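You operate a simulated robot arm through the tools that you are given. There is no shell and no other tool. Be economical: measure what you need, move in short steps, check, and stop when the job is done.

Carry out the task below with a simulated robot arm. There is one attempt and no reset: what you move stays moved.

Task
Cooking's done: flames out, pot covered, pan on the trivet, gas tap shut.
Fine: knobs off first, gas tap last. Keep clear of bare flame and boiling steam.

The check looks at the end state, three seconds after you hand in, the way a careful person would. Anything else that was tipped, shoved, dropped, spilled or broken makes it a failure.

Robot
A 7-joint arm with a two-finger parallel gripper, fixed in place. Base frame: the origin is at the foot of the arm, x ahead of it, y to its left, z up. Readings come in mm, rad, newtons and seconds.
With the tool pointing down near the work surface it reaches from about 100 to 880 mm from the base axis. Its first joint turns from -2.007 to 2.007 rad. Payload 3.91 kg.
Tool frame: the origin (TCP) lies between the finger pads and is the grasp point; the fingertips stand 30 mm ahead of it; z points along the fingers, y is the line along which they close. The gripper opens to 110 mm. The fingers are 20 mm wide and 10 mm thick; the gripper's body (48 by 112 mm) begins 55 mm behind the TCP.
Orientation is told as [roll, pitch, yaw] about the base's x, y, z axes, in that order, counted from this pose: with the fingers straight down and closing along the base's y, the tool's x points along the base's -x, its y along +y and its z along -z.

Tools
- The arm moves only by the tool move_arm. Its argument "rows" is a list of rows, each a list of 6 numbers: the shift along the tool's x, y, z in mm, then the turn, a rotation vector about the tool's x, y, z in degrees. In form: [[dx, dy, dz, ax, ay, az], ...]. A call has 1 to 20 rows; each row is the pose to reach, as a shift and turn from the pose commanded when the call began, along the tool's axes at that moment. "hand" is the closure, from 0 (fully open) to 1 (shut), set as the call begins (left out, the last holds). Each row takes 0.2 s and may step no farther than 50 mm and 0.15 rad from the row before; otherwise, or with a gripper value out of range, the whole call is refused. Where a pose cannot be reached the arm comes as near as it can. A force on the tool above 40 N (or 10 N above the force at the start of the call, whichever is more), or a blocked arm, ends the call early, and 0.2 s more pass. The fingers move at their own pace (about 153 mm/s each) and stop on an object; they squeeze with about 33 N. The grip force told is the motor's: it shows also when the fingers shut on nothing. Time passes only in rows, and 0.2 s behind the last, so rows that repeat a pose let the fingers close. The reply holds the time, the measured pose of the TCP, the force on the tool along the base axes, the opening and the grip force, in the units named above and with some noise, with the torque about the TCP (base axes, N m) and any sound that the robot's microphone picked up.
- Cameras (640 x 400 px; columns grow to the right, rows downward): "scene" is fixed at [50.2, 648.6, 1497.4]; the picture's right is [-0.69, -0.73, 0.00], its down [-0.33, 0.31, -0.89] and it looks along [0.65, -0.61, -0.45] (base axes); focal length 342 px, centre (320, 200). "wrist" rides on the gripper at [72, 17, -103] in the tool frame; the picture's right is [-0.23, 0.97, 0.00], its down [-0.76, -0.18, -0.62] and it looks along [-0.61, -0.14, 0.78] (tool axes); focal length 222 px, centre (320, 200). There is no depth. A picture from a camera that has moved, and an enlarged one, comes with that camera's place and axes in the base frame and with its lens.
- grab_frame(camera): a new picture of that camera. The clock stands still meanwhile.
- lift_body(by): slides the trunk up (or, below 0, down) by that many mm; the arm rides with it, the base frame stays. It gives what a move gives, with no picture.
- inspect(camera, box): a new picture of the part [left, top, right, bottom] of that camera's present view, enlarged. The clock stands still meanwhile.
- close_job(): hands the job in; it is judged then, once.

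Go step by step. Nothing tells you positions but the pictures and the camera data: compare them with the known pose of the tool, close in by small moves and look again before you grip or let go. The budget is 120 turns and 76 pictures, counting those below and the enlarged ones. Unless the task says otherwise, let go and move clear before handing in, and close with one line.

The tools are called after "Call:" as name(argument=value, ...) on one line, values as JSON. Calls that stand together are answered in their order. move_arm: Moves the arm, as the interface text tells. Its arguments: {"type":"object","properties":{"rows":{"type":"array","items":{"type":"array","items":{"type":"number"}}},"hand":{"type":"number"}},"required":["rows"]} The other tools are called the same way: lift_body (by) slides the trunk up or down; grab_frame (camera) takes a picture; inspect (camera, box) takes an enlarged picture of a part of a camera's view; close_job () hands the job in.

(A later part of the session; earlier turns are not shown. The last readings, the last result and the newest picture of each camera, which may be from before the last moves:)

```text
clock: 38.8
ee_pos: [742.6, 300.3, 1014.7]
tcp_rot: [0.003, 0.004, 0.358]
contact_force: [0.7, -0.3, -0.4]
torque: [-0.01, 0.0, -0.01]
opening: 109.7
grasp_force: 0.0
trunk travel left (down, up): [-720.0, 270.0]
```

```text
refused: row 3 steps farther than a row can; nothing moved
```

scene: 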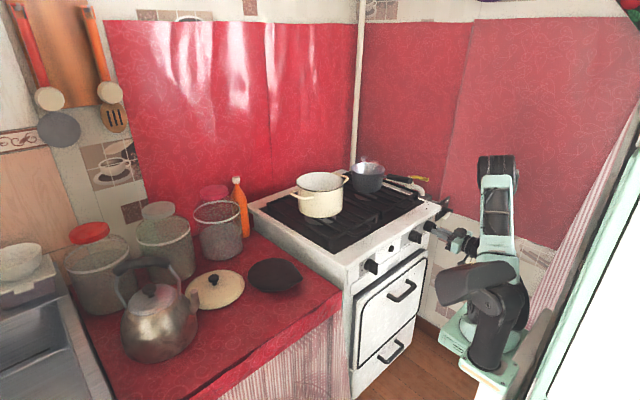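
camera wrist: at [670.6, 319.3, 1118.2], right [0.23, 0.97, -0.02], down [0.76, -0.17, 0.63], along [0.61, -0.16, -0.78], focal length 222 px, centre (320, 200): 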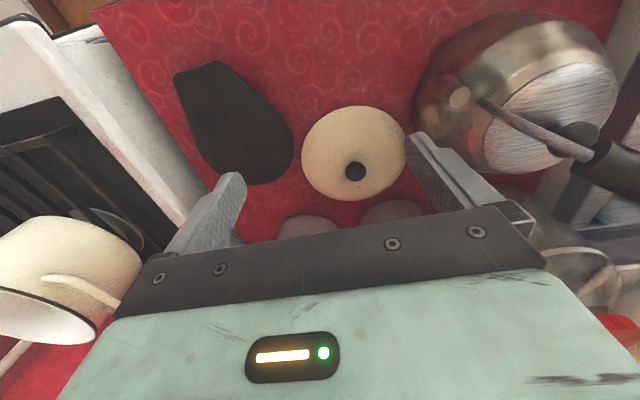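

Call:
move_arm(rows=[[-24, -6, 23, 0, -8, 0], [-48, -12, 46, 0, -16, 0], [-72, -18, 70, 0, -24, 0], [-90, -22, 92, 0, -25, 0]], hand=0.45)

Call:
grab_frame(camera="wrist")

Call:
inspect(camera="scene", box=[100, 200, 340, 350])

```text
clock: 39.8
ee_pos: [834.7, 310.3, 921.8]
tcp_rot: [0.003, -0.434, 0.356]
contact_force: [0.1, 0.0, 0.9]
torque: [0.02, 0.0, 0.04]
opening: 60.4
grasp_force: 0.0
trunk travel left (down, up): [-720.0, 270.0]
```

```text
35 pictures are left
camera wrist: at [727.1, 288.4, 985.5], right [-0.15, 0.98, 0.1], down [0.46, -0.02, 0.89], along [0.87, 0.18, -0.45], focal length 222 px, centre (320, 200)
```

wrist: 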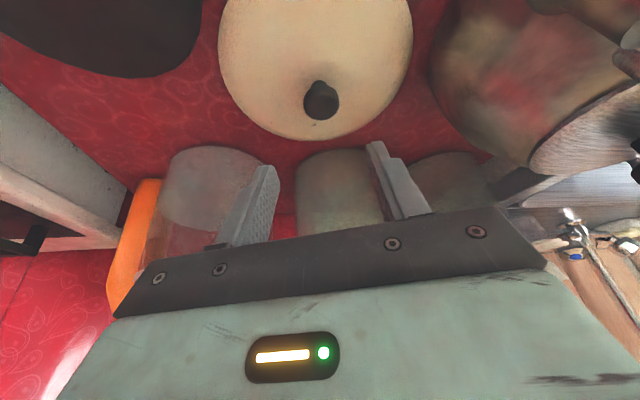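

```text
2.67 times, centred on (220, 275) of scene
camera zoom: at [50.2, 648.6, 1497.4], right [-0.69, -0.73, 0.0], down [-0.33, 0.31, -0.89], along [0.65, -0.61, -0.45], focal length 913 px, centre (587, 0)
```

zoom: 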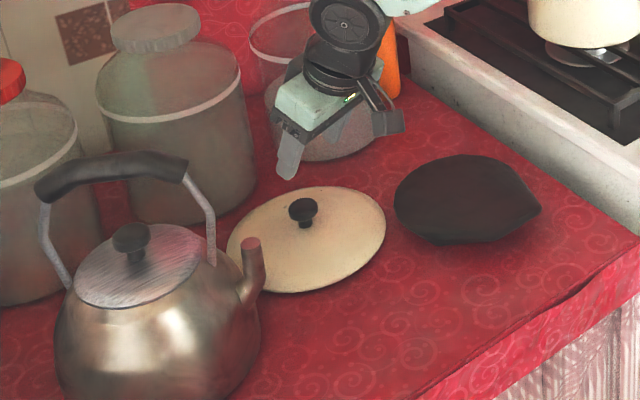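

Aligned laterally within a few mm. Descending toward the knob, stopping partway to look.

Call:
move_arm(rows=[[6, 2, 23, 0, 0, 0], [12, 4, 45, 0, 0, 0], [19, 5, 70, 0, 0, 0]])

Call:
grab_frame(camera="wrist")

Call:
inspect(camera="scene", box=[160, 225, 280, 310])

```text
clock: 40.6
ee_pos: [844.7, 320.8, 851.7]
tcp_rot: [0.002, -0.433, 0.355]
contact_force: [-0.2, -0.2, -0.2]
torque: [0.03, 0.0, -0.01]
opening: 60.4
grasp_force: 0.0
trunk travel left (down, up): [-720.0, 270.0]
```

```text
33 pictures are left
camera wrist: at [736.5, 298.6, 914.7], right [-0.15, 0.98, 0.1], down [0.47, -0.02, 0.89], along [0.87, 0.18, -0.46], focal length 222 px, centre (320, 200)
```

wrist: 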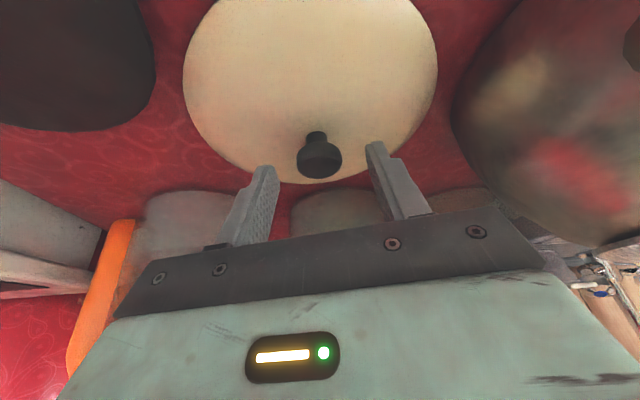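

```text
4.71 times, centred on (220, 268) of scene
camera zoom: at [50.2, 648.6, 1497.4], right [-0.69, -0.73, 0.0], down [-0.33, 0.31, -0.89], along [0.65, -0.61, -0.45], focal length 1611 px, centre (791, -118)
```

zoom: 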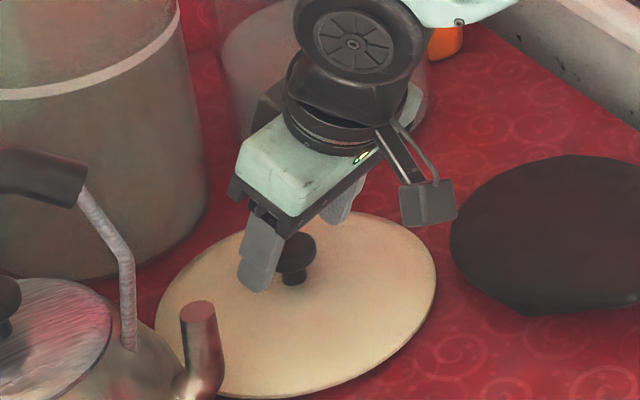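

Call:
move_arm(rows=[[2, 0, 8, 0, 0, 0], [4, 0, 16, 0, 0, 0], [5, 0, 20, 0, 0, 0]])

Call:
inspect(camera="scene", box=[190, 245, 260, 295])

Call:
inspect(camera="wrist", box=[200, 100, 440, 250])

```text
clock: 41.4
ee_pos: [848.4, 323.9, 830.5]
tcp_rot: [0.002, -0.431, 0.357]
contact_force: [0.7, 0.0, 0.8]
torque: [-0.02, 0.01, -0.02]
opening: 60.5
grasp_force: 0.0
trunk travel left (down, up): [-720.0, 270.0]
```

```text
8.00 times, centred on (225, 270) of scene
camera zoom: at [50.2, 648.6, 1497.4], right [-0.69, -0.73, 0.0], down [-0.33, 0.31, -0.89], along [0.65, -0.61, -0.45], focal length 2739 px, centre (1080, -360)
```

zoom: 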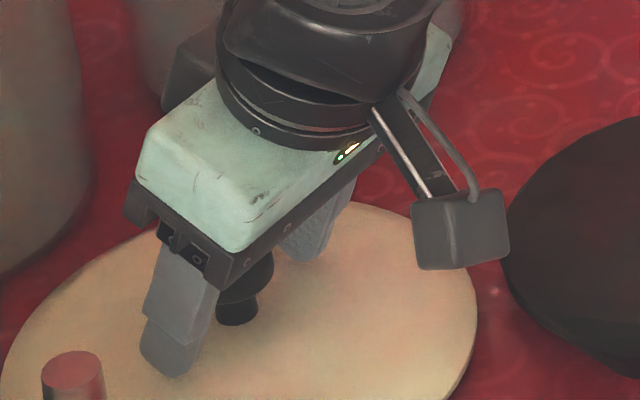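

```text
2.67 times, centred on (320, 175) of wrist
camera zoom: at [740.1, 300.0, 894.7], right [-0.15, 0.98, 0.1], down [0.47, -0.02, 0.88], along [0.87, 0.18, -0.46], focal length 592 px, centre (320, 267)
```

zoom: 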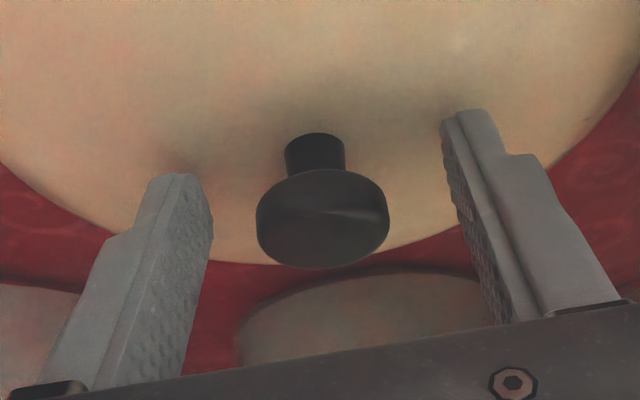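

Knob is well between the pads. Closing.

Call:
move_arm(rows=[[0, 0, 0, 0, 0, 0], [0, 0, 0, 0, 0, 0]], hand=1)

```text
clock: 42.0
ee_pos: [848.3, 322.8, 830.7]
tcp_rot: [0.001, -0.434, 0.356]
contact_force: [0.4, -0.8, 0.1]
torque: [0.06, -0.02, -0.02]
opening: 30.4
grasp_force: 32.6
trunk travel left (down, up): [-720.0, 270.0]
```

Gripped at 30 mm. Lifting straight up with the trunk, first a little.

Call:
lift_body(by=30)

Call:
inspect(camera="scene", box=[160, 205, 300, 305])

```text
clock: 42.7
ee_pos: [847.6, 323.2, 861.1]
tcp_rot: [0.002, -0.434, 0.356]
contact_force: [-0.3, 0.6, -1.1]
torque: [0.01, -0.01, -0.02]
opening: 30.8
grasp_force: 32.7
trunk travel left (down, up): [-750.0, 240.0]
```

```text
4.00 times, centred on (230, 255) of scene
camera zoom: at [50.2, 648.6, 1497.4], right [-0.69, -0.73, 0.0], down [-0.33, 0.31, -0.89], along [0.65, -0.61, -0.45], focal length 1369 px, centre (680, -20)
```

zoom: 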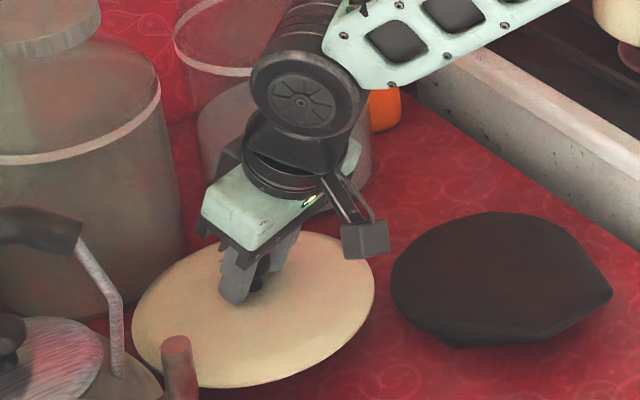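

Lid is held level and lifted. Raise well above pot-rim height, then carry it inward and across toward the pot.

Call:
lift_body(by=215)

Call:
move_arm(rows=[[28, -7.5, -13, 0, 0, 0], [55, -15, -26, 0, 0, 0], [83, -22.4, -38.5, 0, 0, 0], [94.6, -56.8, -43.9, 1.34, 0, 2.89], [106.2, -91.1, -49.3, 2.68, 0, 5.78], [117.9, -125.5, -54.7, 4.02, 0, 8.68], [129.5, -159.8, -60, 5.36, 0, 11.57], [141.1, -194.2, -65.4, 6.7, 0, 14.46], [152.7, -228.6, -70.8, 8.05, 0, 17.35], [164.3, -262.9, -76.2, 9.39, 0, 20.24], [176, -297.3, -81.6, 10.73, 0, 23.14], [187.7, -331.6, -87, 12.07, 0, 26.03]])

Call:
grab_frame(camera="scene")

```text
clock: 45.0
ee_pos: [848.0, 321.9, 1076.2]
tcp_rot: [0.003, -0.434, 0.356]
contact_force: [0.8, 0.0, -1.1]
torque: [0.02, 0.04, 0.01]
opening: 30.4
grasp_force: 33.0
trunk travel left (down, up): [-965.0, 25.0]
```

```text
clock: 47.6
ee_pos: [770.7, -60.2, 1075.2]
tcp_rot: [0.002, -0.43, -0.145]
contact_force: [0.7, -0.5, -1.1]
torque: [-0.05, 0.02, 0.04]
opening: 30.7
grasp_force: 33.4
trunk travel left (down, up): [-965.0, 25.0]
```

```text
28 pictures are left
```

scene: 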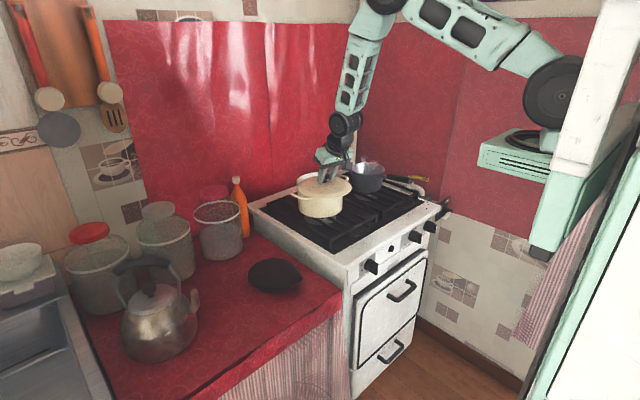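

Over the stove in front of the pot. Move out to above the pot, still high, and check alignment.

Call:
move_arm(rows=[[-29, -16, 13, 0, 0, 0], [-58, -32, 27, 0, 0, 0], [-87, -48.7, 40, 0, 0, 0]])

Call:
inspect(camera="scene", box=[265, 125, 385, 225])

Call:
grab_frame(camera="wrist")

```text
clock: 48.4
ee_pos: [858.6, -121.6, 1075.2]
tcp_rot: [0.002, -0.431, -0.142]
contact_force: [-0.3, 0.6, -1.3]
torque: [0.04, -0.01, -0.05]
opening: 30.9
grasp_force: 33.6
trunk travel left (down, up): [-965.0, 25.0]
```

```text
4.00 times, centred on (325, 175) of scene
camera zoom: at [50.2, 648.6, 1497.4], right [-0.69, -0.73, 0.0], down [-0.33, 0.31, -0.89], along [0.65, -0.61, -0.45], focal length 1369 px, centre (300, 300)
```

zoom: 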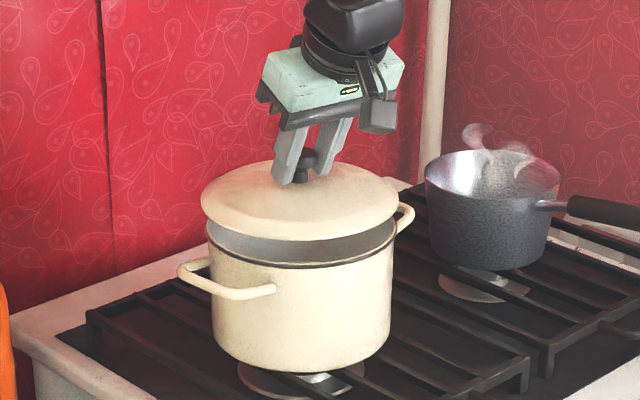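

```text
26 pictures are left
camera wrist: at [753.0, -89.3, 1138.7], right [0.34, 0.93, 0.1], down [0.4, -0.24, 0.88], along [0.85, -0.27, -0.46], focal length 222 px, centre (320, 200)
```

wrist: 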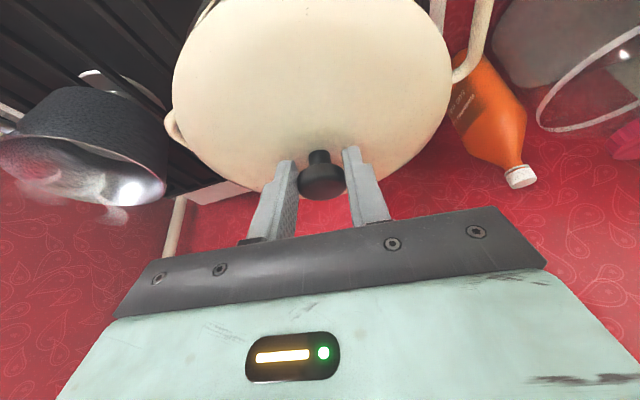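

Alignment looks good in the scene view. Lower partway and re-check.

Call:
lift_body(by=-22)

Call:
inspect(camera="scene", box=[275, 150, 365, 210])

```text
clock: 49.1
ee_pos: [857.3, -121.1, 1053.0]
tcp_rot: [0.001, -0.431, -0.145]
contact_force: [0.5, -0.4, -1.2]
torque: [0.05, -0.01, 0.01]
opening: 30.7
grasp_force: 32.5
trunk travel left (down, up): [-943.0, 47.0]
```

```text
6.67 times, centred on (320, 180) of scene
camera zoom: at [50.2, 648.6, 1497.4], right [-0.69, -0.73, 0.0], down [-0.33, 0.31, -0.89], along [0.65, -0.61, -0.45], focal length 2282 px, centre (320, 333)
```

zoom: 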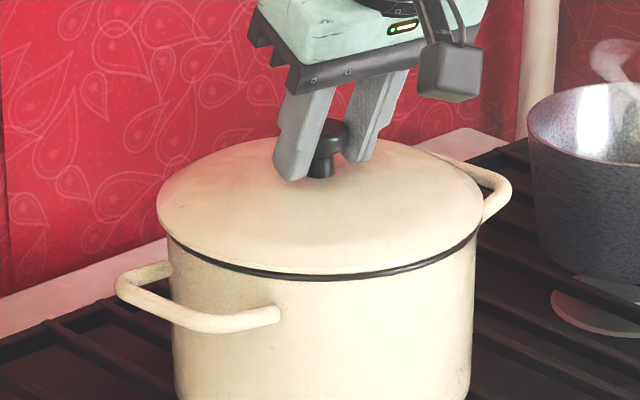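

Almost seated with ~5 mm gap and good centering. Lower gently to feel contact.

Call:
lift_body(by=-5)

Call:
inspect(camera="scene", box=[275, 150, 365, 210])

```text
clock: 49.6
ee_pos: [858.6, -123.1, 1048.9]
tcp_rot: [0.003, -0.436, -0.145]
contact_force: [-2.8, -1.8, 14.2]
torque: [-0.03, 0.23, -0.03]
opening: 30.3
grasp_force: 32.7
trunk travel left (down, up): [-938.0, 52.0]
```

```text
6.67 times, centred on (320, 180) of scene
camera zoom: at [50.2, 648.6, 1497.4], right [-0.69, -0.73, 0.0], down [-0.33, 0.31, -0.89], along [0.65, -0.61, -0.45], focal length 2282 px, centre (320, 333)
```

zoom: 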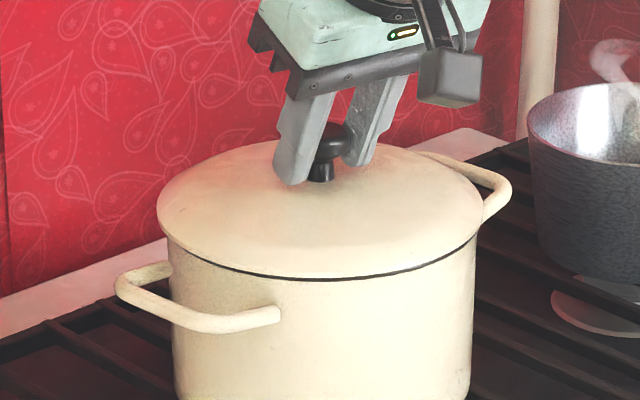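

Contact felt and the lid sits evenly on the rim. Release and withdraw along the tool axis.

Call:
move_arm(rows=[[0, 0, 0, 0, 0, 0], [0, 0, 0, 0, 0, 0], [0, 0, -30, 0, 0, 0], [0, 0, -70, 0, 0, 0], [0, 0, -110, 0, 0, 0]], hand=0.45)

Call:
inspect(camera="scene", box=[270, 125, 450, 230])

```text
clock: 50.8
ee_pos: [809.9, -114.7, 1145.2]
tcp_rot: [0.002, -0.43, -0.145]
contact_force: [0.2, -0.1, -0.6]
torque: [0.01, 0.03, 0.01]
opening: 60.4
grasp_force: 0.1
trunk travel left (down, up): [-938.0, 52.0]
```

```text
3.56 times, centred on (360, 178) of scene
camera zoom: at [50.2, 648.6, 1497.4], right [-0.69, -0.73, 0.0], down [-0.33, 0.31, -0.89], along [0.65, -0.61, -0.45], focal length 1217 px, centre (178, 280)
```

zoom: 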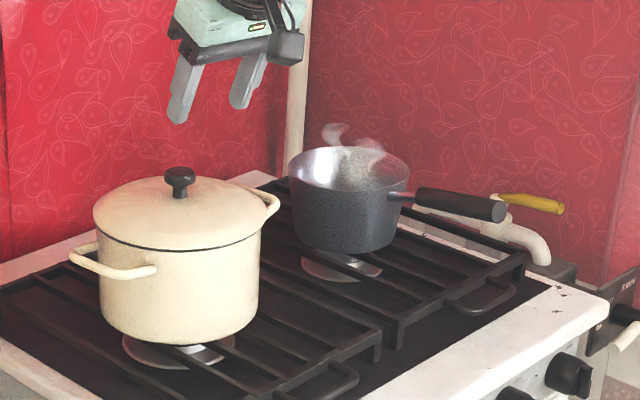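

Lid is on. Next, move above the pan's handle (staying clear of the pan's steam) with the tool upright, for a close look.

Call:
move_arm(rows=[[13, -40, 1, 0, 3.5, 0], [26, -80, 2, 0, 7, 0], [39, -120, 3, 0, 10.5, 0], [52, -160, 4, 0, 14, 0], [66, -200, 5, 0, 17.6, 0], [79, -240, 6, 0, 21, 0], [92, -279.5, 7, 0, 24.7, 0]], hand=0.4)

Call:
grab_frame(camera="wrist")

```text
clock: 52.4
ee_pos: [693.3, -381.0, 1103.2]
tcp_rot: [0.002, 0.002, -0.142]
contact_force: [0.4, 0.5, 0.3]
torque: [-0.03, 0.0, 0.01]
opening: 65.5
grasp_force: 0.1
trunk travel left (down, up): [-938.0, 52.0]
```

```text
22 pictures are left
camera wrist: at [623.6, -353.8, 1206.6], right [0.36, 0.93, 0.0], down [0.73, -0.28, 0.62], along [0.58, -0.23, -0.78], focal length 222 px, centre (320, 200)
```

wrist: 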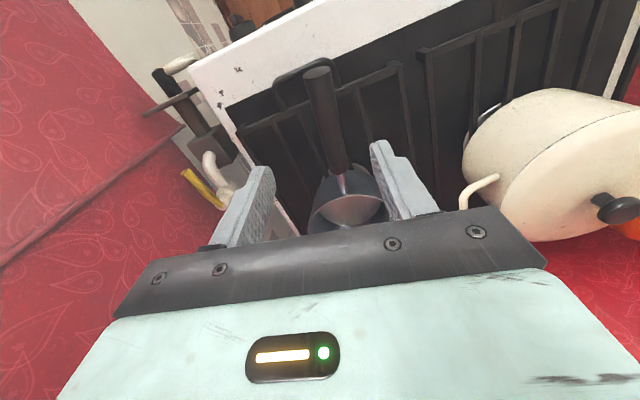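

Handle runs from (759,-380,983) near the pan to (651,-368,1004) at its end, rising slightly. I'll straddle it near x≈733 and check before going deep.

Call:
move_arm(rows=[[-13, 3, 28, 0, 0, -1.8], [-26, 6, 56, 0, 0, -1.8], [-38.7, 9.6, 80, 0, 0, -1.8]])

Call:
grab_frame(camera="wrist")

Call:
inspect(camera="scene", box=[340, 130, 450, 205])

```text
clock: 53.2
ee_pos: [731.9, -376.9, 1023.7]
tcp_rot: [0.002, -0.001, -0.111]
contact_force: [0.1, -0.2, -0.6]
torque: [0.01, -0.01, -0.01]
opening: 66.1
grasp_force: 0.0
trunk travel left (down, up): [-938.0, 52.0]
```

```text
21 pictures are left
camera wrist: at [662.3, -352.0, 1126.7], right [0.34, 0.94, 0.0], down [0.74, -0.26, 0.62], along [0.59, -0.21, -0.78], focal length 222 px, centre (320, 200)
```

wrist: 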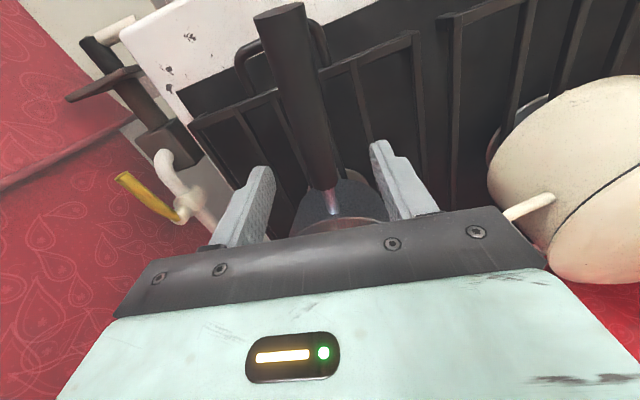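

```text
5.33 times, centred on (395, 168) of scene
camera zoom: at [50.2, 648.6, 1497.4], right [-0.69, -0.73, 0.0], down [-0.33, 0.31, -0.89], along [0.65, -0.61, -0.45], focal length 1826 px, centre (-80, 373)
```

zoom: 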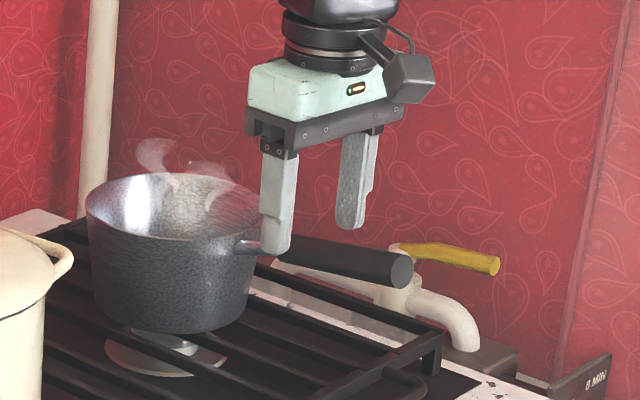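

Straddling well, and the handle line is centered. Also located the tap: lever pivot ≈(786,-588,912), end ≈(716,-612,913), parallel to pipe = open. Descend around the handle and grip.

Call:
move_arm(rows=[[0, 0, 25, 0, 0, 0], [0, 0, 50, 0, 0, 0], [0, 0, 68, 0, 0, 0]])

Call:
inspect(camera="scene", box=[340, 130, 450, 205])

```text
clock: 54.0
ee_pos: [732.5, -377.0, 954.8]
tcp_rot: [-0.001, 0.0, -0.111]
contact_force: [-0.4, -0.3, 0.7]
torque: [0.03, 0.0, -0.02]
opening: 66.0
grasp_force: 0.0
trunk travel left (down, up): [-938.0, 52.0]
```

```text
5.33 times, centred on (395, 168) of scene
camera zoom: at [50.2, 648.6, 1497.4], right [-0.69, -0.73, 0.0], down [-0.33, 0.31, -0.89], along [0.65, -0.61, -0.45], focal length 1826 px, centre (-80, 373)
```

zoom: 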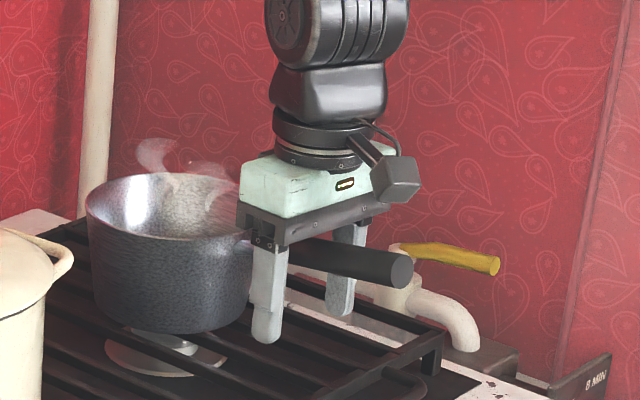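

Handle is tucked just below the palm. Close and test-lift.

Call:
move_arm(rows=[[0, 0, 0, 0, 0, 0], [0, 0, 0, 0, 0, 0]], hand=1)

Call:
lift_body(by=12)

Call:
inspect(camera="scene", box=[340, 130, 450, 205])

```text
clock: 54.6
ee_pos: [731.2, -375.8, 954.6]
tcp_rot: [0.001, 0.0, -0.113]
contact_force: [1.1, -1.8, -1.1]
torque: [-0.05, -0.06, -0.42]
opening: 25.6
grasp_force: 33.0
trunk travel left (down, up): [-938.0, 52.0]
```

```text
clock: 55.2
ee_pos: [731.7, -376.3, 967.4]
tcp_rot: [0.002, 0.003, -0.111]
contact_force: [0.1, 1.3, -6.7]
torque: [0.19, 0.64, 0.16]
opening: 25.5
grasp_force: 32.8
trunk travel left (down, up): [-950.0, 40.0]
```

```text
5.33 times, centred on (395, 168) of scene
camera zoom: at [50.2, 648.6, 1497.4], right [-0.69, -0.73, 0.0], down [-0.33, 0.31, -0.89], along [0.65, -0.61, -0.45], focal length 1826 px, centre (-80, 373)
```

zoom: 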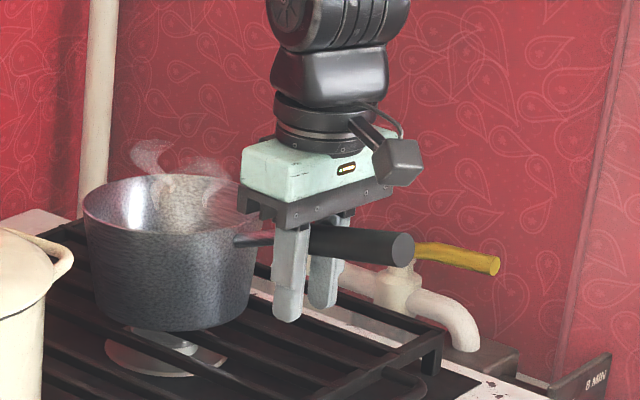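

It carries load (≈7 N) with a slight droop of a few degrees. I'll counter-tilt the tool 6° and lift a bit more, then look.

Call:
move_arm(rows=[[0, 0, -2, 0, -2, 0], [0, 0, -5, 0, -4, 0], [0, 0, -10, 0, -6, 0], [0, 0, -18, 0, -6, 0]])

Call:
inspect(camera="scene", box=[340, 130, 450, 205])

```text
clock: 56.2
ee_pos: [731.7, -375.9, 984.9]
tcp_rot: [0.0, -0.105, -0.111]
contact_force: [-0.2, 0.7, -7.8]
torque: [0.08, 0.72, 0.08]
opening: 25.5
grasp_force: 33.0
trunk travel left (down, up): [-950.0, 40.0]
```

```text
5.33 times, centred on (395, 168) of scene
camera zoom: at [50.2, 648.6, 1497.4], right [-0.69, -0.73, 0.0], down [-0.33, 0.31, -0.89], along [0.65, -0.61, -0.45], focal length 1826 px, centre (-80, 373)
```

zoom: 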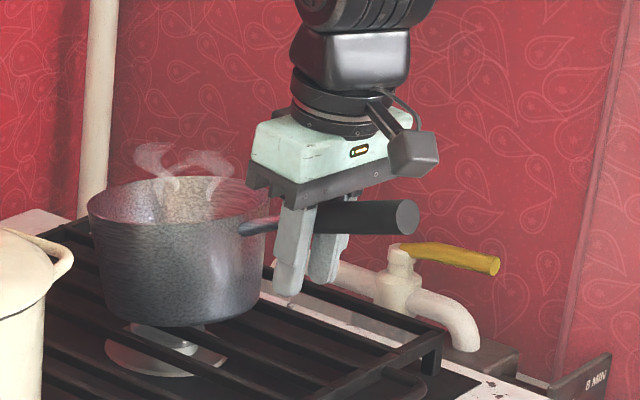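

The pan is in the air with ~6° droop; the handle should now bear on the palm's rear edge and stop slipping. Counter-tilt another 6° and re-check.

Call:
move_arm(rows=[[0, 0, -3, 0, -2, 0], [0, 0, -6, 0, -4, 0], [0, 0, -10, 0, -6, 0], [0, 0, -10, 0, -6, 0]])

Call:
inspect(camera="scene", box=[340, 130, 450, 205])

```text
clock: 57.2
ee_pos: [731.1, -376.8, 993.4]
tcp_rot: [0.002, -0.209, -0.112]
contact_force: [0.4, -0.8, -10.8]
torque: [0.13, 1.17, 0.0]
opening: 25.8
grasp_force: 32.8
trunk travel left (down, up): [-950.0, 40.0]
```

```text
5.33 times, centred on (395, 168) of scene
camera zoom: at [50.2, 648.6, 1497.4], right [-0.69, -0.73, 0.0], down [-0.33, 0.31, -0.89], along [0.65, -0.61, -0.45], focal length 1826 px, centre (-80, 373)
```

zoom: 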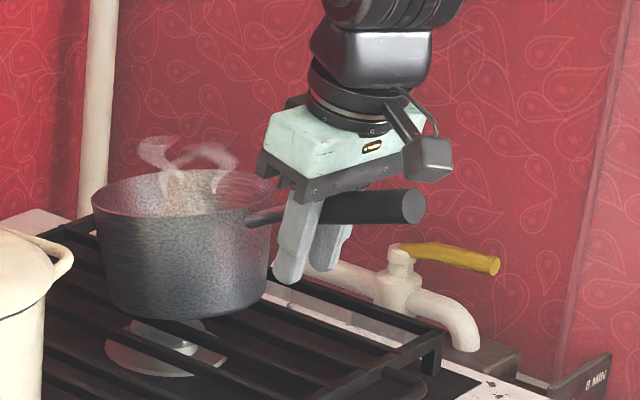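

Now the full weight (≈11 N) is carried. One more counter-tilt with a little lift to level the pan; check that slip has stopped.

Call:
move_arm(rows=[[0, 0, -3, 0, -2, 0], [0, 0, -6, 0, -4, 0], [0, 0, -10, 0, -6, 0], [0, 0, -10, 0, -6, 0], [0, 0, -10, 0, -6, 0]])

Call:
inspect(camera="scene", box=[340, 130, 450, 205])

```text
clock: 58.4
ee_pos: [727.9, -375.2, 1002.7]
tcp_rot: [0.003, -0.314, -0.11]
contact_force: [-0.4, -0.3, -10.7]
torque: [0.13, 1.18, 0.02]
opening: 25.9
grasp_force: 33.4
trunk travel left (down, up): [-950.0, 40.0]
```

```text
5.33 times, centred on (395, 168) of scene
camera zoom: at [50.2, 648.6, 1497.4], right [-0.69, -0.73, 0.0], down [-0.33, 0.31, -0.89], along [0.65, -0.61, -0.45], focal length 1826 px, centre (-80, 373)
```

zoom: 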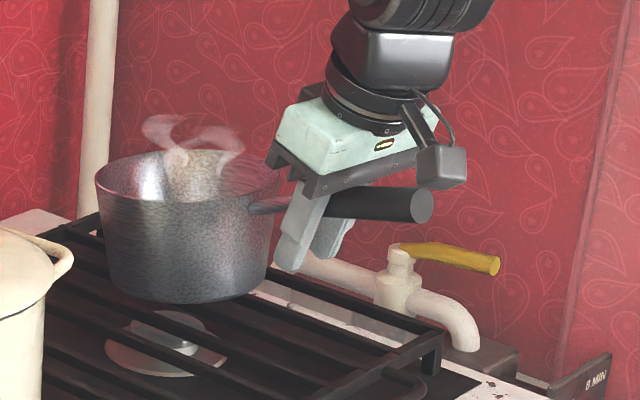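

Droop still looks ~6°. Let me wait a second with no motion to see whether it's creeping.

Call:
move_arm(rows=[[0, 0, 0, 0, 0, 0], [0, 0, 0, 0, 0, 0], [0, 0, 0, 0, 0, 0], [0, 0, 0, 0, 0, 0], [0, 0, 0, 0, 0, 0]])

Call:
inspect(camera="scene", box=[340, 130, 450, 205])

```text
clock: 59.6
ee_pos: [729.4, -376.7, 1003.3]
tcp_rot: [0.002, -0.313, -0.113]
contact_force: [0.6, -0.3, -10.6]
torque: [0.12, 1.13, -0.02]
opening: 26.1
grasp_force: 33.3
trunk travel left (down, up): [-950.0, 40.0]
```

```text
5.33 times, centred on (395, 168) of scene
camera zoom: at [50.2, 648.6, 1497.4], right [-0.69, -0.73, 0.0], down [-0.33, 0.31, -0.89], along [0.65, -0.61, -0.45], focal length 1826 px, centre (-80, 373)
```

zoom: 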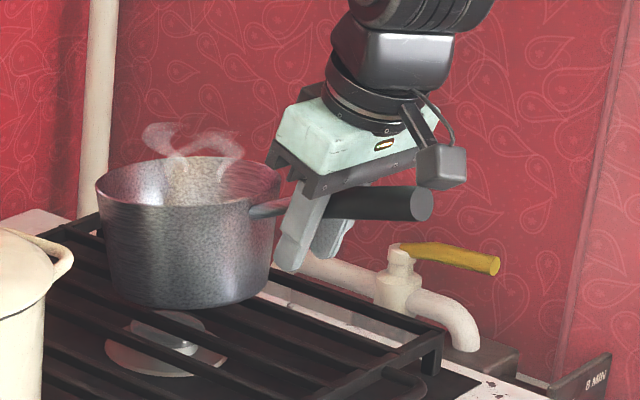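

Only a slow creep; I'll transport promptly with gradual counter-tilt: up 145 mm, slightly back, over the covered pot's front, to above the trivet.

Call:
move_arm(rows=[[3, -2, -39, 0, -0.5, 0], [6, -3.5, -78, 0, -1, 0], [9, -5, -117, 0, -1.5, 0], [12, -6.8, -156, 0, -2, 0], [16.6, 32.5, -158, 0, -2.5, 0], [21.1, 71.8, -159, 0, -3, 0], [25.6, 111, -161, 0, -3.4, 0], [30, 150, -162, 0, -3.8, 0], [34.6, 190, -164, 0, -4.2, 0], [39, 229, -165, 0, -4.6, 0], [43.6, 268, -166, 0, -5, 0], [48, 307, -168, 0, -5.5, 0], [52.6, 347, -169, 0, -6, 0], [57, 386, -171, 0, -6.5, 0], [61.7, 425, -172, 0, -7, 0], [66, 464, -174, 0, -7.4, 0], [70.7, 504, -175, 0, -7.8, 0], [75.2, 543, -176.7, 0, -8, 0]])

Call:
grab_frame(camera="scene")

```text
clock: 63.4
ee_pos: [664.2, 177.8, 1147.8]
tcp_rot: [0.002, -0.453, -0.113]
contact_force: [-0.4, -0.7, -11.2]
torque: [0.09, 1.09, -0.07]
opening: 25.8
grasp_force: 33.2
trunk travel left (down, up): [-950.0, 40.0]
```

```text
13 pictures are left
```

scene: 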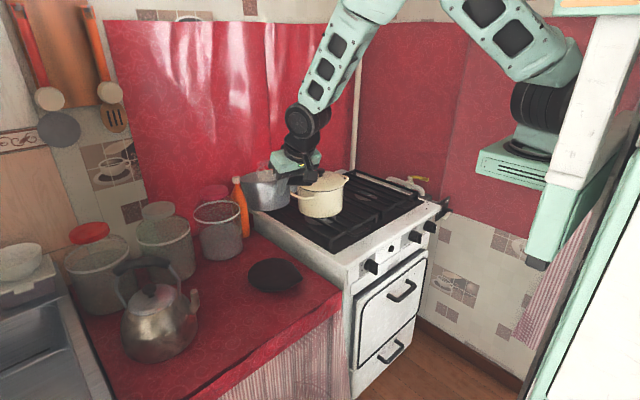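

Pan is over the counter, roughly level. Lower with the trunk, then check alignment over the trivet.

Call:
lift_body(by=-205)

Call:
inspect(camera="scene", box=[200, 190, 345, 300])

```text
clock: 65.6
ee_pos: [665.3, 176.8, 944.1]
tcp_rot: [0.0, -0.455, -0.11]
contact_force: [0.0, -0.1, -10.6]
torque: [0.18, 1.07, 0.0]
opening: 25.7
grasp_force: 33.1
trunk travel left (down, up): [-745.0, 245.0]
```

```text
3.64 times, centred on (272, 245) of scene
camera zoom: at [50.2, 648.6, 1497.4], right [-0.69, -0.73, 0.0], down [-0.33, 0.31, -0.89], along [0.65, -0.61, -0.45], focal length 1245 px, centre (493, 36)
```

zoom: 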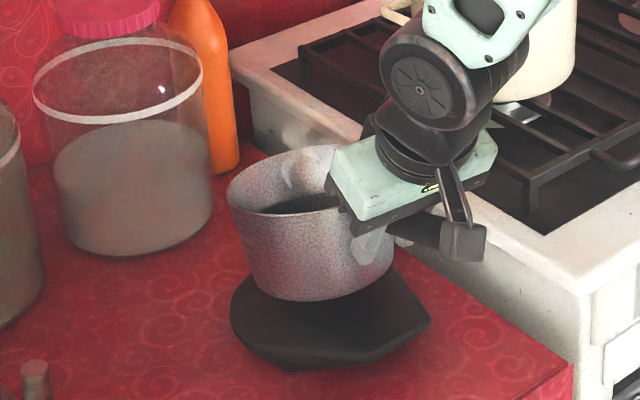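

Pan looks centred over the trivet (disc centre ≈(783,163)). Nudge outward 6 mm and continue lowering in steps while watching force.

Call:
move_arm(rows=[[-5.4, 0, 2.6, 0, 0, 0]])

Call:
lift_body(by=-35)

Call:
inspect(camera="scene", box=[220, 210, 330, 300])

```text
clock: 66.0
ee_pos: [669.3, 176.8, 944.2]
tcp_rot: [0.0, -0.455, -0.112]
contact_force: [0.6, -0.2, -10.8]
torque: [0.1, 1.1, -0.06]
opening: 25.7
grasp_force: 32.6
trunk travel left (down, up): [-745.0, 245.0]
```

```text
clock: 66.8
ee_pos: [670.4, 175.8, 909.3]
tcp_rot: [0.0, -0.453, -0.113]
contact_force: [0.9, 1.1, -8.1]
torque: [0.09, 0.59, 0.06]
opening: 25.8
grasp_force: 32.6
trunk travel left (down, up): [-710.0, 280.0]
```

```text
4.44 times, centred on (275, 255) of scene
camera zoom: at [50.2, 648.6, 1497.4], right [-0.69, -0.73, 0.0], down [-0.33, 0.31, -0.89], along [0.65, -0.61, -0.45], focal length 1521 px, centre (520, -44)
```

zoom: 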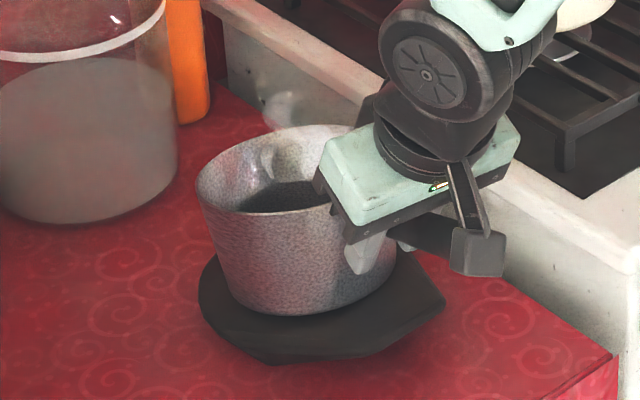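

Far edge has touched down. Now I'll rotate the hand with the pan about that edge (lower the handle side) to lay it flat.

Call:
move_arm(rows=[[6.5, 0, 4.7, 0, -2.2, 0], [12.9, -1, 9.4, 0, -4.5, 0], [19.3, -1.3, 14, 0, -6.8, 0], [25.7, -1.7, 18.7, 0, -9, 0]])

Call:
inspect(camera="scene", box=[220, 210, 330, 300])

```text
clock: 67.8
ee_pos: [655.4, 177.6, 881.5]
tcp_rot: [0.002, -0.614, -0.111]
contact_force: [-3.2, 3.1, 2.5]
torque: [-0.1, -0.79, 0.49]
opening: 25.9
grasp_force: 33.0
trunk travel left (down, up): [-710.0, 280.0]
```

```text
4.44 times, centred on (275, 255) of scene
camera zoom: at [50.2, 648.6, 1497.4], right [-0.69, -0.73, 0.0], down [-0.33, 0.31, -0.89], along [0.65, -0.61, -0.45], focal length 1521 px, centre (520, -44)
```

zoom: 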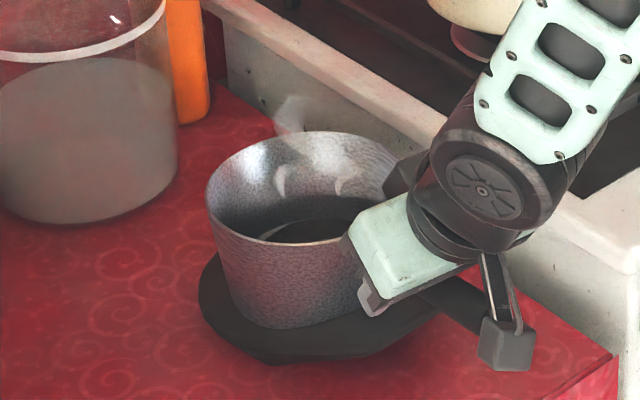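

The pan sits flat on the trivet. Relieve the residual twist, open, and back away.

Call:
move_arm(rows=[[0, 0, 0, 0, 1.5, 0], [0, 0, 0, 0, 3, 0]])

Call:
move_arm(rows=[[0, 0, 0, 0, 0, 0], [0, 0, 0, 0, 0, 0], [0, 0, -25, 0, 0, 0], [0, 0, -60, 0, 0, 0], [0, 0, -100, 0, 0, 0]], hand=0.4)

Call:
inspect(camera="scene", box=[210, 190, 340, 300])

```text
clock: 68.4
ee_pos: [655.2, 176.0, 881.8]
tcp_rot: [0.0, -0.559, -0.116]
contact_force: [0.1, 1.4, 2.2]
torque: [0.0, -1.03, 0.39]
opening: 25.8
grasp_force: 33.3
trunk travel left (down, up): [-710.0, 280.0]
```

```text
clock: 69.8
ee_pos: [638.5, 124.0, 959.9]
tcp_rot: [-0.022, -0.561, -0.235]
contact_force: [-0.5, 0.2, 0.1]
torque: [-0.02, -0.02, 0.01]
opening: 66.0
grasp_force: 0.0
trunk travel left (down, up): [-710.0, 280.0]
stopped in row 5: the arm was blocked; the commanded pose is now the measured one
```

```text
3.64 times, centred on (275, 245) of scene
camera zoom: at [50.2, 648.6, 1497.4], right [-0.69, -0.73, 0.0], down [-0.33, 0.31, -0.89], along [0.65, -0.61, -0.45], focal length 1245 px, centre (484, 36)
```

zoom: 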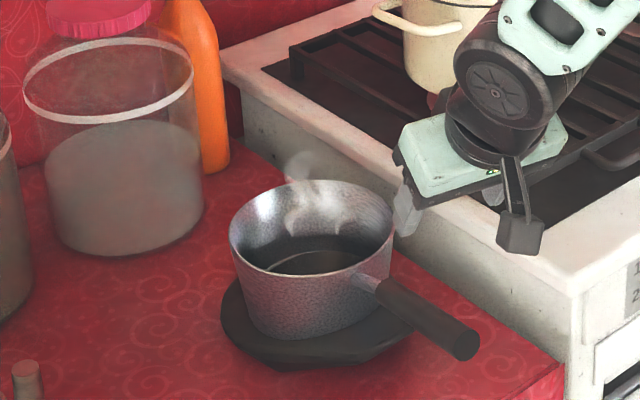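

Pan is on the trivet. The arm hit a limit while retreating but nothing was disturbed. Now raise and swing right toward the gas tap (lever currently in line with the pipe = open).

Call:
lift_body(by=170)

Call:
move_arm(rows=[[-8, -41, 5, 1, 0, 1.5], [-17, -82, 10, 2, 0, 3], [-25, -123, 16, 3, 0, 4.5], [-34, -164, 21, 4, 0, 6], [-42, -205, 26, 5, 0, 7.6], [-51, -246, 31, 6, 0, 9], [-59, -287, 36, 7, 0, 10.6], [-67, -328, 42, 8, 0, 12.1], [-76, -369, 47, 9, 0, 13.6], [-84, -410, 52, 10, 0, 15.1], [-93, -451, 57, 11, 0, 16.7], [-101, -492, 62, 12, 0, 18.2], [-110, -533, 68, 12.7, 0, 19.7], [-118, -573, 73, 13.3, 0, 21.2]], hand=1)

Call:
grab_frame(camera="wrist")

```text
clock: 71.7
ee_pos: [638.1, 125.9, 1130.1]
tcp_rot: [-0.019, -0.56, -0.236]
contact_force: [0.5, -0.6, -0.2]
torque: [-0.02, -0.02, -0.02]
opening: 66.1
grasp_force: 0.1
trunk travel left (down, up): [-880.0, 110.0]
```

```text
clock: 74.7
ee_pos: [636.8, -460.0, 1140.7]
tcp_rot: [-0.014, -0.567, -0.668]
contact_force: [0.2, 1.0, 0.6]
torque: [-0.02, 0.04, -0.02]
opening: 0.0
grasp_force: 33.4
trunk travel left (down, up): [-880.0, 110.0]
```

```text
8 pictures are left
camera wrist: at [556.5, -374.4, 1190.1], right [0.76, 0.64, 0.11], down [0.14, -0.32, 0.94], along [0.63, -0.7, -0.33], focal length 222 px, centre (320, 200)
```

wrist: 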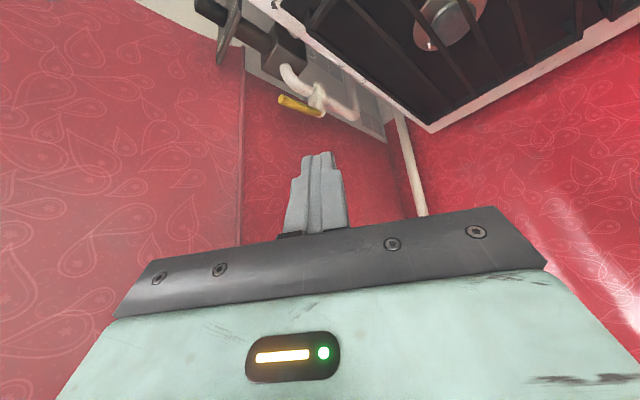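

Call:
inspect(camera="wrist", box=[250, 40, 400, 135])

```text
4.21 times, centred on (325, 88) of wrist
camera zoom: at [556.5, -374.4, 1190.1], right [0.76, 0.64, 0.11], down [0.14, -0.32, 0.94], along [0.63, -0.7, -0.33], focal length 935 px, centre (299, 674)
```

zoom: 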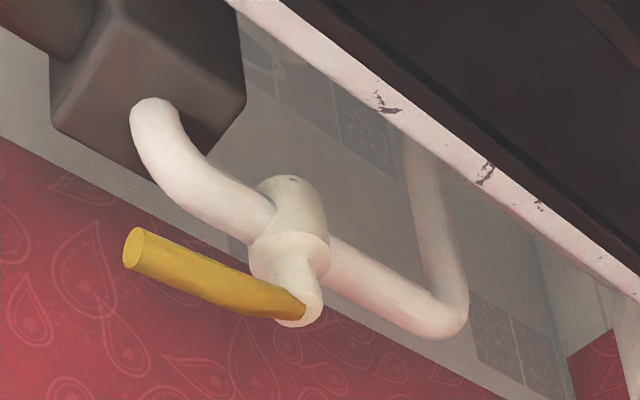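

The valve has a vertical stem, lever on top lying along the pipe (open); clockwise (lever end swinging toward the stove, +y) should shut it. I'll bring closed fingertips to hover beside the lever's wall side.

Call:
lift_body(by=-65)

Call:
move_arm(rows=[[-19, -16, 34, 0, 0, 0], [-38, -33, 67, 0, 0, 0], [-57, -49, 101, 0, 0, 0], [-77, -65, 134, 0, 0, 0], [-95.9, -81.6, 167.8, 0, 0, 0]])

Call:
inspect(camera="wrist", box=[200, 20, 440, 190])

```text
clock: 75.8
ee_pos: [635.9, -461.7, 1077.1]
tcp_rot: [-0.013, -0.567, -0.671]
contact_force: [-1.1, 0.5, 0.0]
torque: [0.01, 0.02, -0.01]
opening: 0.0
grasp_force: 33.1
trunk travel left (down, up): [-815.0, 175.0]
```

```text
clock: 77.0
ee_pos: [718.2, -632.6, 986.1]
tcp_rot: [-0.013, -0.569, -0.67]
contact_force: [-0.2, 0.2, 0.0]
torque: [0.03, 0.03, -0.02]
opening: 0.0
grasp_force: 32.7
trunk travel left (down, up): [-815.0, 175.0]
```

```text
2.35 times, centred on (320, 105) of wrist
camera zoom: at [637.7, -546.0, 1034.9], right [0.76, 0.64, 0.11], down [0.14, -0.32, 0.94], along [0.63, -0.7, -0.33], focal length 523 px, centre (320, 424)
```

zoom: 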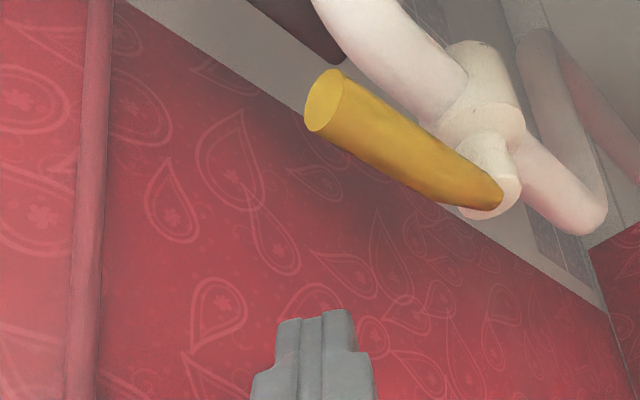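

Reached. Lever end ≈(714,-616,907), pivot ≈(780,-605). Descend on the wall side, then begin pushing toward the stove.

Call:
move_arm(rows=[[10, 0.4, 16.6, 0, 0, 0], [20, 0.8, 33.2, 0, 0, 0], [29.8, 1.2, 49.8, 0, 0, 0]])

Call:
inspect(camera="wrist", box=[200, 50, 440, 220])

```text
clock: 77.8
ee_pos: [718.6, -634.4, 927.7]
tcp_rot: [-0.013, -0.565, -0.67]
contact_force: [0.6, 0.4, 0.6]
torque: [0.01, 0.0, 0.03]
opening: 0.1
grasp_force: 33.1
trunk travel left (down, up): [-815.0, 175.0]
```

```text
2.35 times, centred on (320, 135) of wrist
camera zoom: at [638.7, -547.1, 976.7], right [0.76, 0.64, 0.11], down [0.14, -0.32, 0.94], along [0.63, -0.7, -0.33], focal length 523 px, centre (320, 353)
```

zoom: 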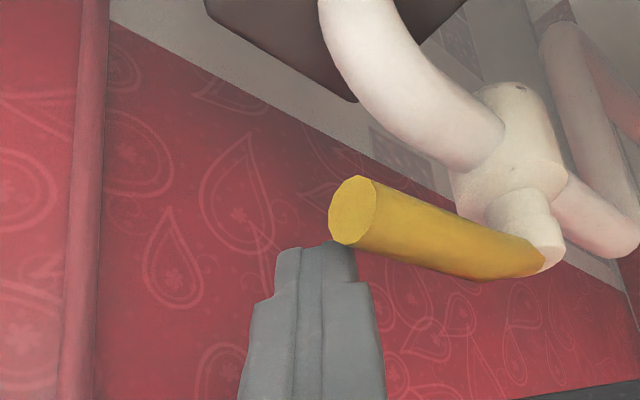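

Finger is beside the lever's end at the right height. Push toward +y along the arc, first third.

Call:
move_arm(rows=[[3, 6, -2, 0, 0, 0], [6, 12.2, -3.8, 0, 0, 0], [11.5, 16.5, -7.3, 0, 0, 0], [17.2, 20.9, -10.9, 0, 0, 0], [22, 27, -14, 0, 0, 0], [26.7, 33.6, -17, 0, 0, 0]])

Call:
inspect(camera="wrist", box=[200, 50, 440, 220])

```text
clock: 79.2
ee_pos: [714.9, -587.5, 929.6]
tcp_rot: [-0.012, -0.567, -0.67]
contact_force: [-0.9, -0.8, 0.3]
torque: [0.01, 0.0, -0.02]
opening: 0.1
grasp_force: 33.2
trunk travel left (down, up): [-815.0, 175.0]
```

```text
2.35 times, centred on (320, 135) of wrist
camera zoom: at [635.5, -500.3, 977.1], right [0.76, 0.64, 0.11], down [0.14, -0.32, 0.94], along [0.63, -0.7, -0.33], focal length 523 px, centre (320, 353)
```

zoom: 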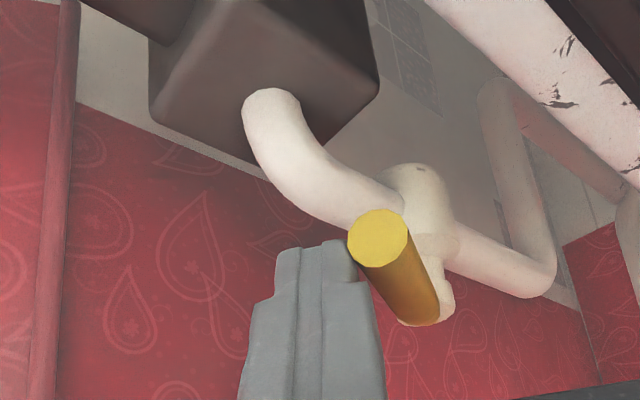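

The lever turns freely (now ~28°, no resistance). Continue the arc to the stop at about 90° of travel.

Call:
move_arm(rows=[[2.8, 7.8, -1.8, 0, 0, 0], [5.6, 15.7, -3.6, 0, 0, 0], [6, 24, -3.8, 0, 0, 0], [6.1, 32.5, -3.9, 0, 0, 0], [5.2, 37.5, -3.3, 0, 0, 0], [4.2, 42.6, -2.7, 0, 0, 0], [2, 47.5, -1.3, 0, 0, 0], [0, 52.3, 0, 0, 0, 0]])

Call:
inspect(camera="wrist", box=[200, 50, 440, 220])

```text
clock: 81.0
ee_pos: [748.7, -546.3, 928.1]
tcp_rot: [-0.015, -0.565, -0.672]
contact_force: [-0.9, -0.8, 1.6]
torque: [0.01, -0.03, -0.01]
opening: 0.0
grasp_force: 32.8
trunk travel left (down, up): [-815.0, 175.0]
```

```text
2.35 times, centred on (320, 135) of wrist
camera zoom: at [668.2, -460.3, 976.8], right [0.76, 0.64, 0.11], down [0.14, -0.32, 0.94], along [0.63, -0.7, -0.33], focal length 523 px, centre (320, 353)
```

zoom: 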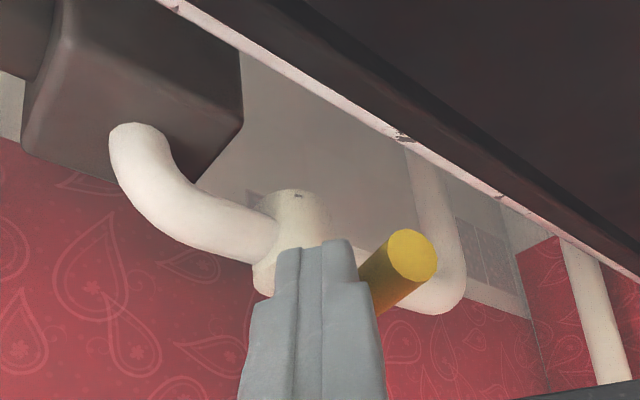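

Call:
inspect(camera="scene", box=[375, 155, 445, 205])

```text
8.00 times, centred on (410, 180) of scene
camera zoom: at [50.2, 648.6, 1497.4], right [-0.69, -0.73, 0.0], down [-0.33, 0.31, -0.89], along [0.65, -0.61, -0.45], focal length 2739 px, centre (-400, 360)
```

zoom: 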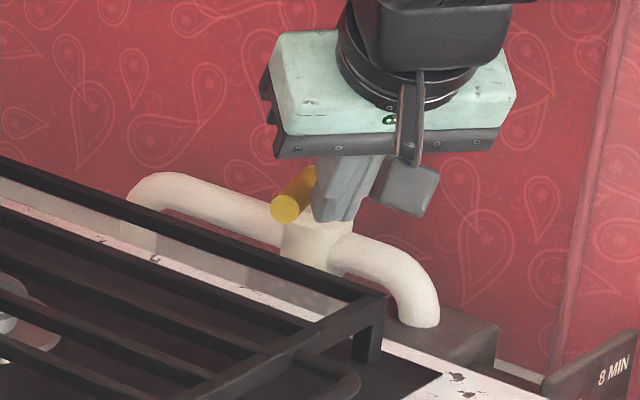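

By measurement the lever has travelled ~90–97° and is now across the pipe. A gentle extra 3 mm probe will tell whether it's at its stop.

Call:
move_arm(rows=[[-1, 1, 0.7, 0, 0, 0], [-2, 2, 1.3, 0, 0, 0], [-2, 2, 1.3, 0, 0, 0]])

```text
clock: 81.8
ee_pos: [750.8, -547.1, 927.8]
tcp_rot: [-0.014, -0.567, -0.669]
contact_force: [0.2, 0.6, -0.1]
torque: [-0.01, 0.05, 0.01]
opening: 0.0
grasp_force: 32.9
trunk travel left (down, up): [-815.0, 175.0]
```

No stop felt. Back off from the lever and look at its angle directly.

Call:
move_arm(rows=[[10, -9.3, -6.3, 0, 0, 0], [20, -18.6, -12.6, 0, 0, 0], [9, -18.6, -29.5, 0, 0, 0], [-2, -18.6, -46, 0, 0, 0], [-23, -18.6, -80, 0, 0, 0]])

Call:
inspect(camera="wrist", box=[240, 20, 440, 160])

```text
clock: 83.0
ee_pos: [722.5, -545.0, 1008.1]
tcp_rot: [-0.013, -0.566, -0.67]
contact_force: [-0.1, -0.5, -0.8]
torque: [0.02, -0.02, 0.02]
opening: 0.0
grasp_force: 32.6
trunk travel left (down, up): [-815.0, 175.0]
```

```text
2.86 times, centred on (340, 90) of wrist
camera zoom: at [642.3, -460.2, 1056.2], right [0.76, 0.64, 0.11], down [0.14, -0.32, 0.94], along [0.63, -0.7, -0.33], focal length 635 px, centre (263, 514)
```

zoom: 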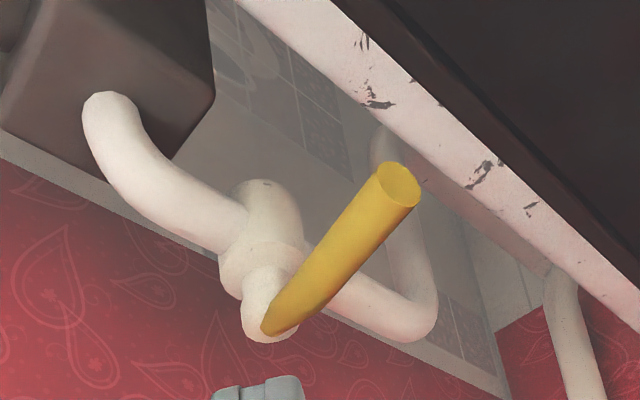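

From this vantage the lever is about 87° from its start—likely just short of full. I'll return to the same contact and push up to 8 mm more, watching for the stop.

Call:
move_arm(rows=[[21, 0, 34, 0, 0, 0], [32, 0, 50.5, 0, 0, 0], [43, 0, 67.4, 0, 0, 0], [33, 9.3, 73.7, 0, 0, 0], [23, 18.6, 80, 0, 0, 0], [21.7, 19.8, 80.8, 0, 0, 0], [20.4, 21, 81.7, 0, 0, 0], [19, 22.3, 82.5, 0, 0, 0]])

```text
clock: 84.8
ee_pos: [758.4, -546.6, 927.0]
tcp_rot: [-0.013, -0.566, -0.669]
contact_force: [0.1, 0.7, 0.3]
torque: [0.02, -0.03, 0.03]
opening: 0.2
grasp_force: 33.3
trunk travel left (down, up): [-815.0, 175.0]
```

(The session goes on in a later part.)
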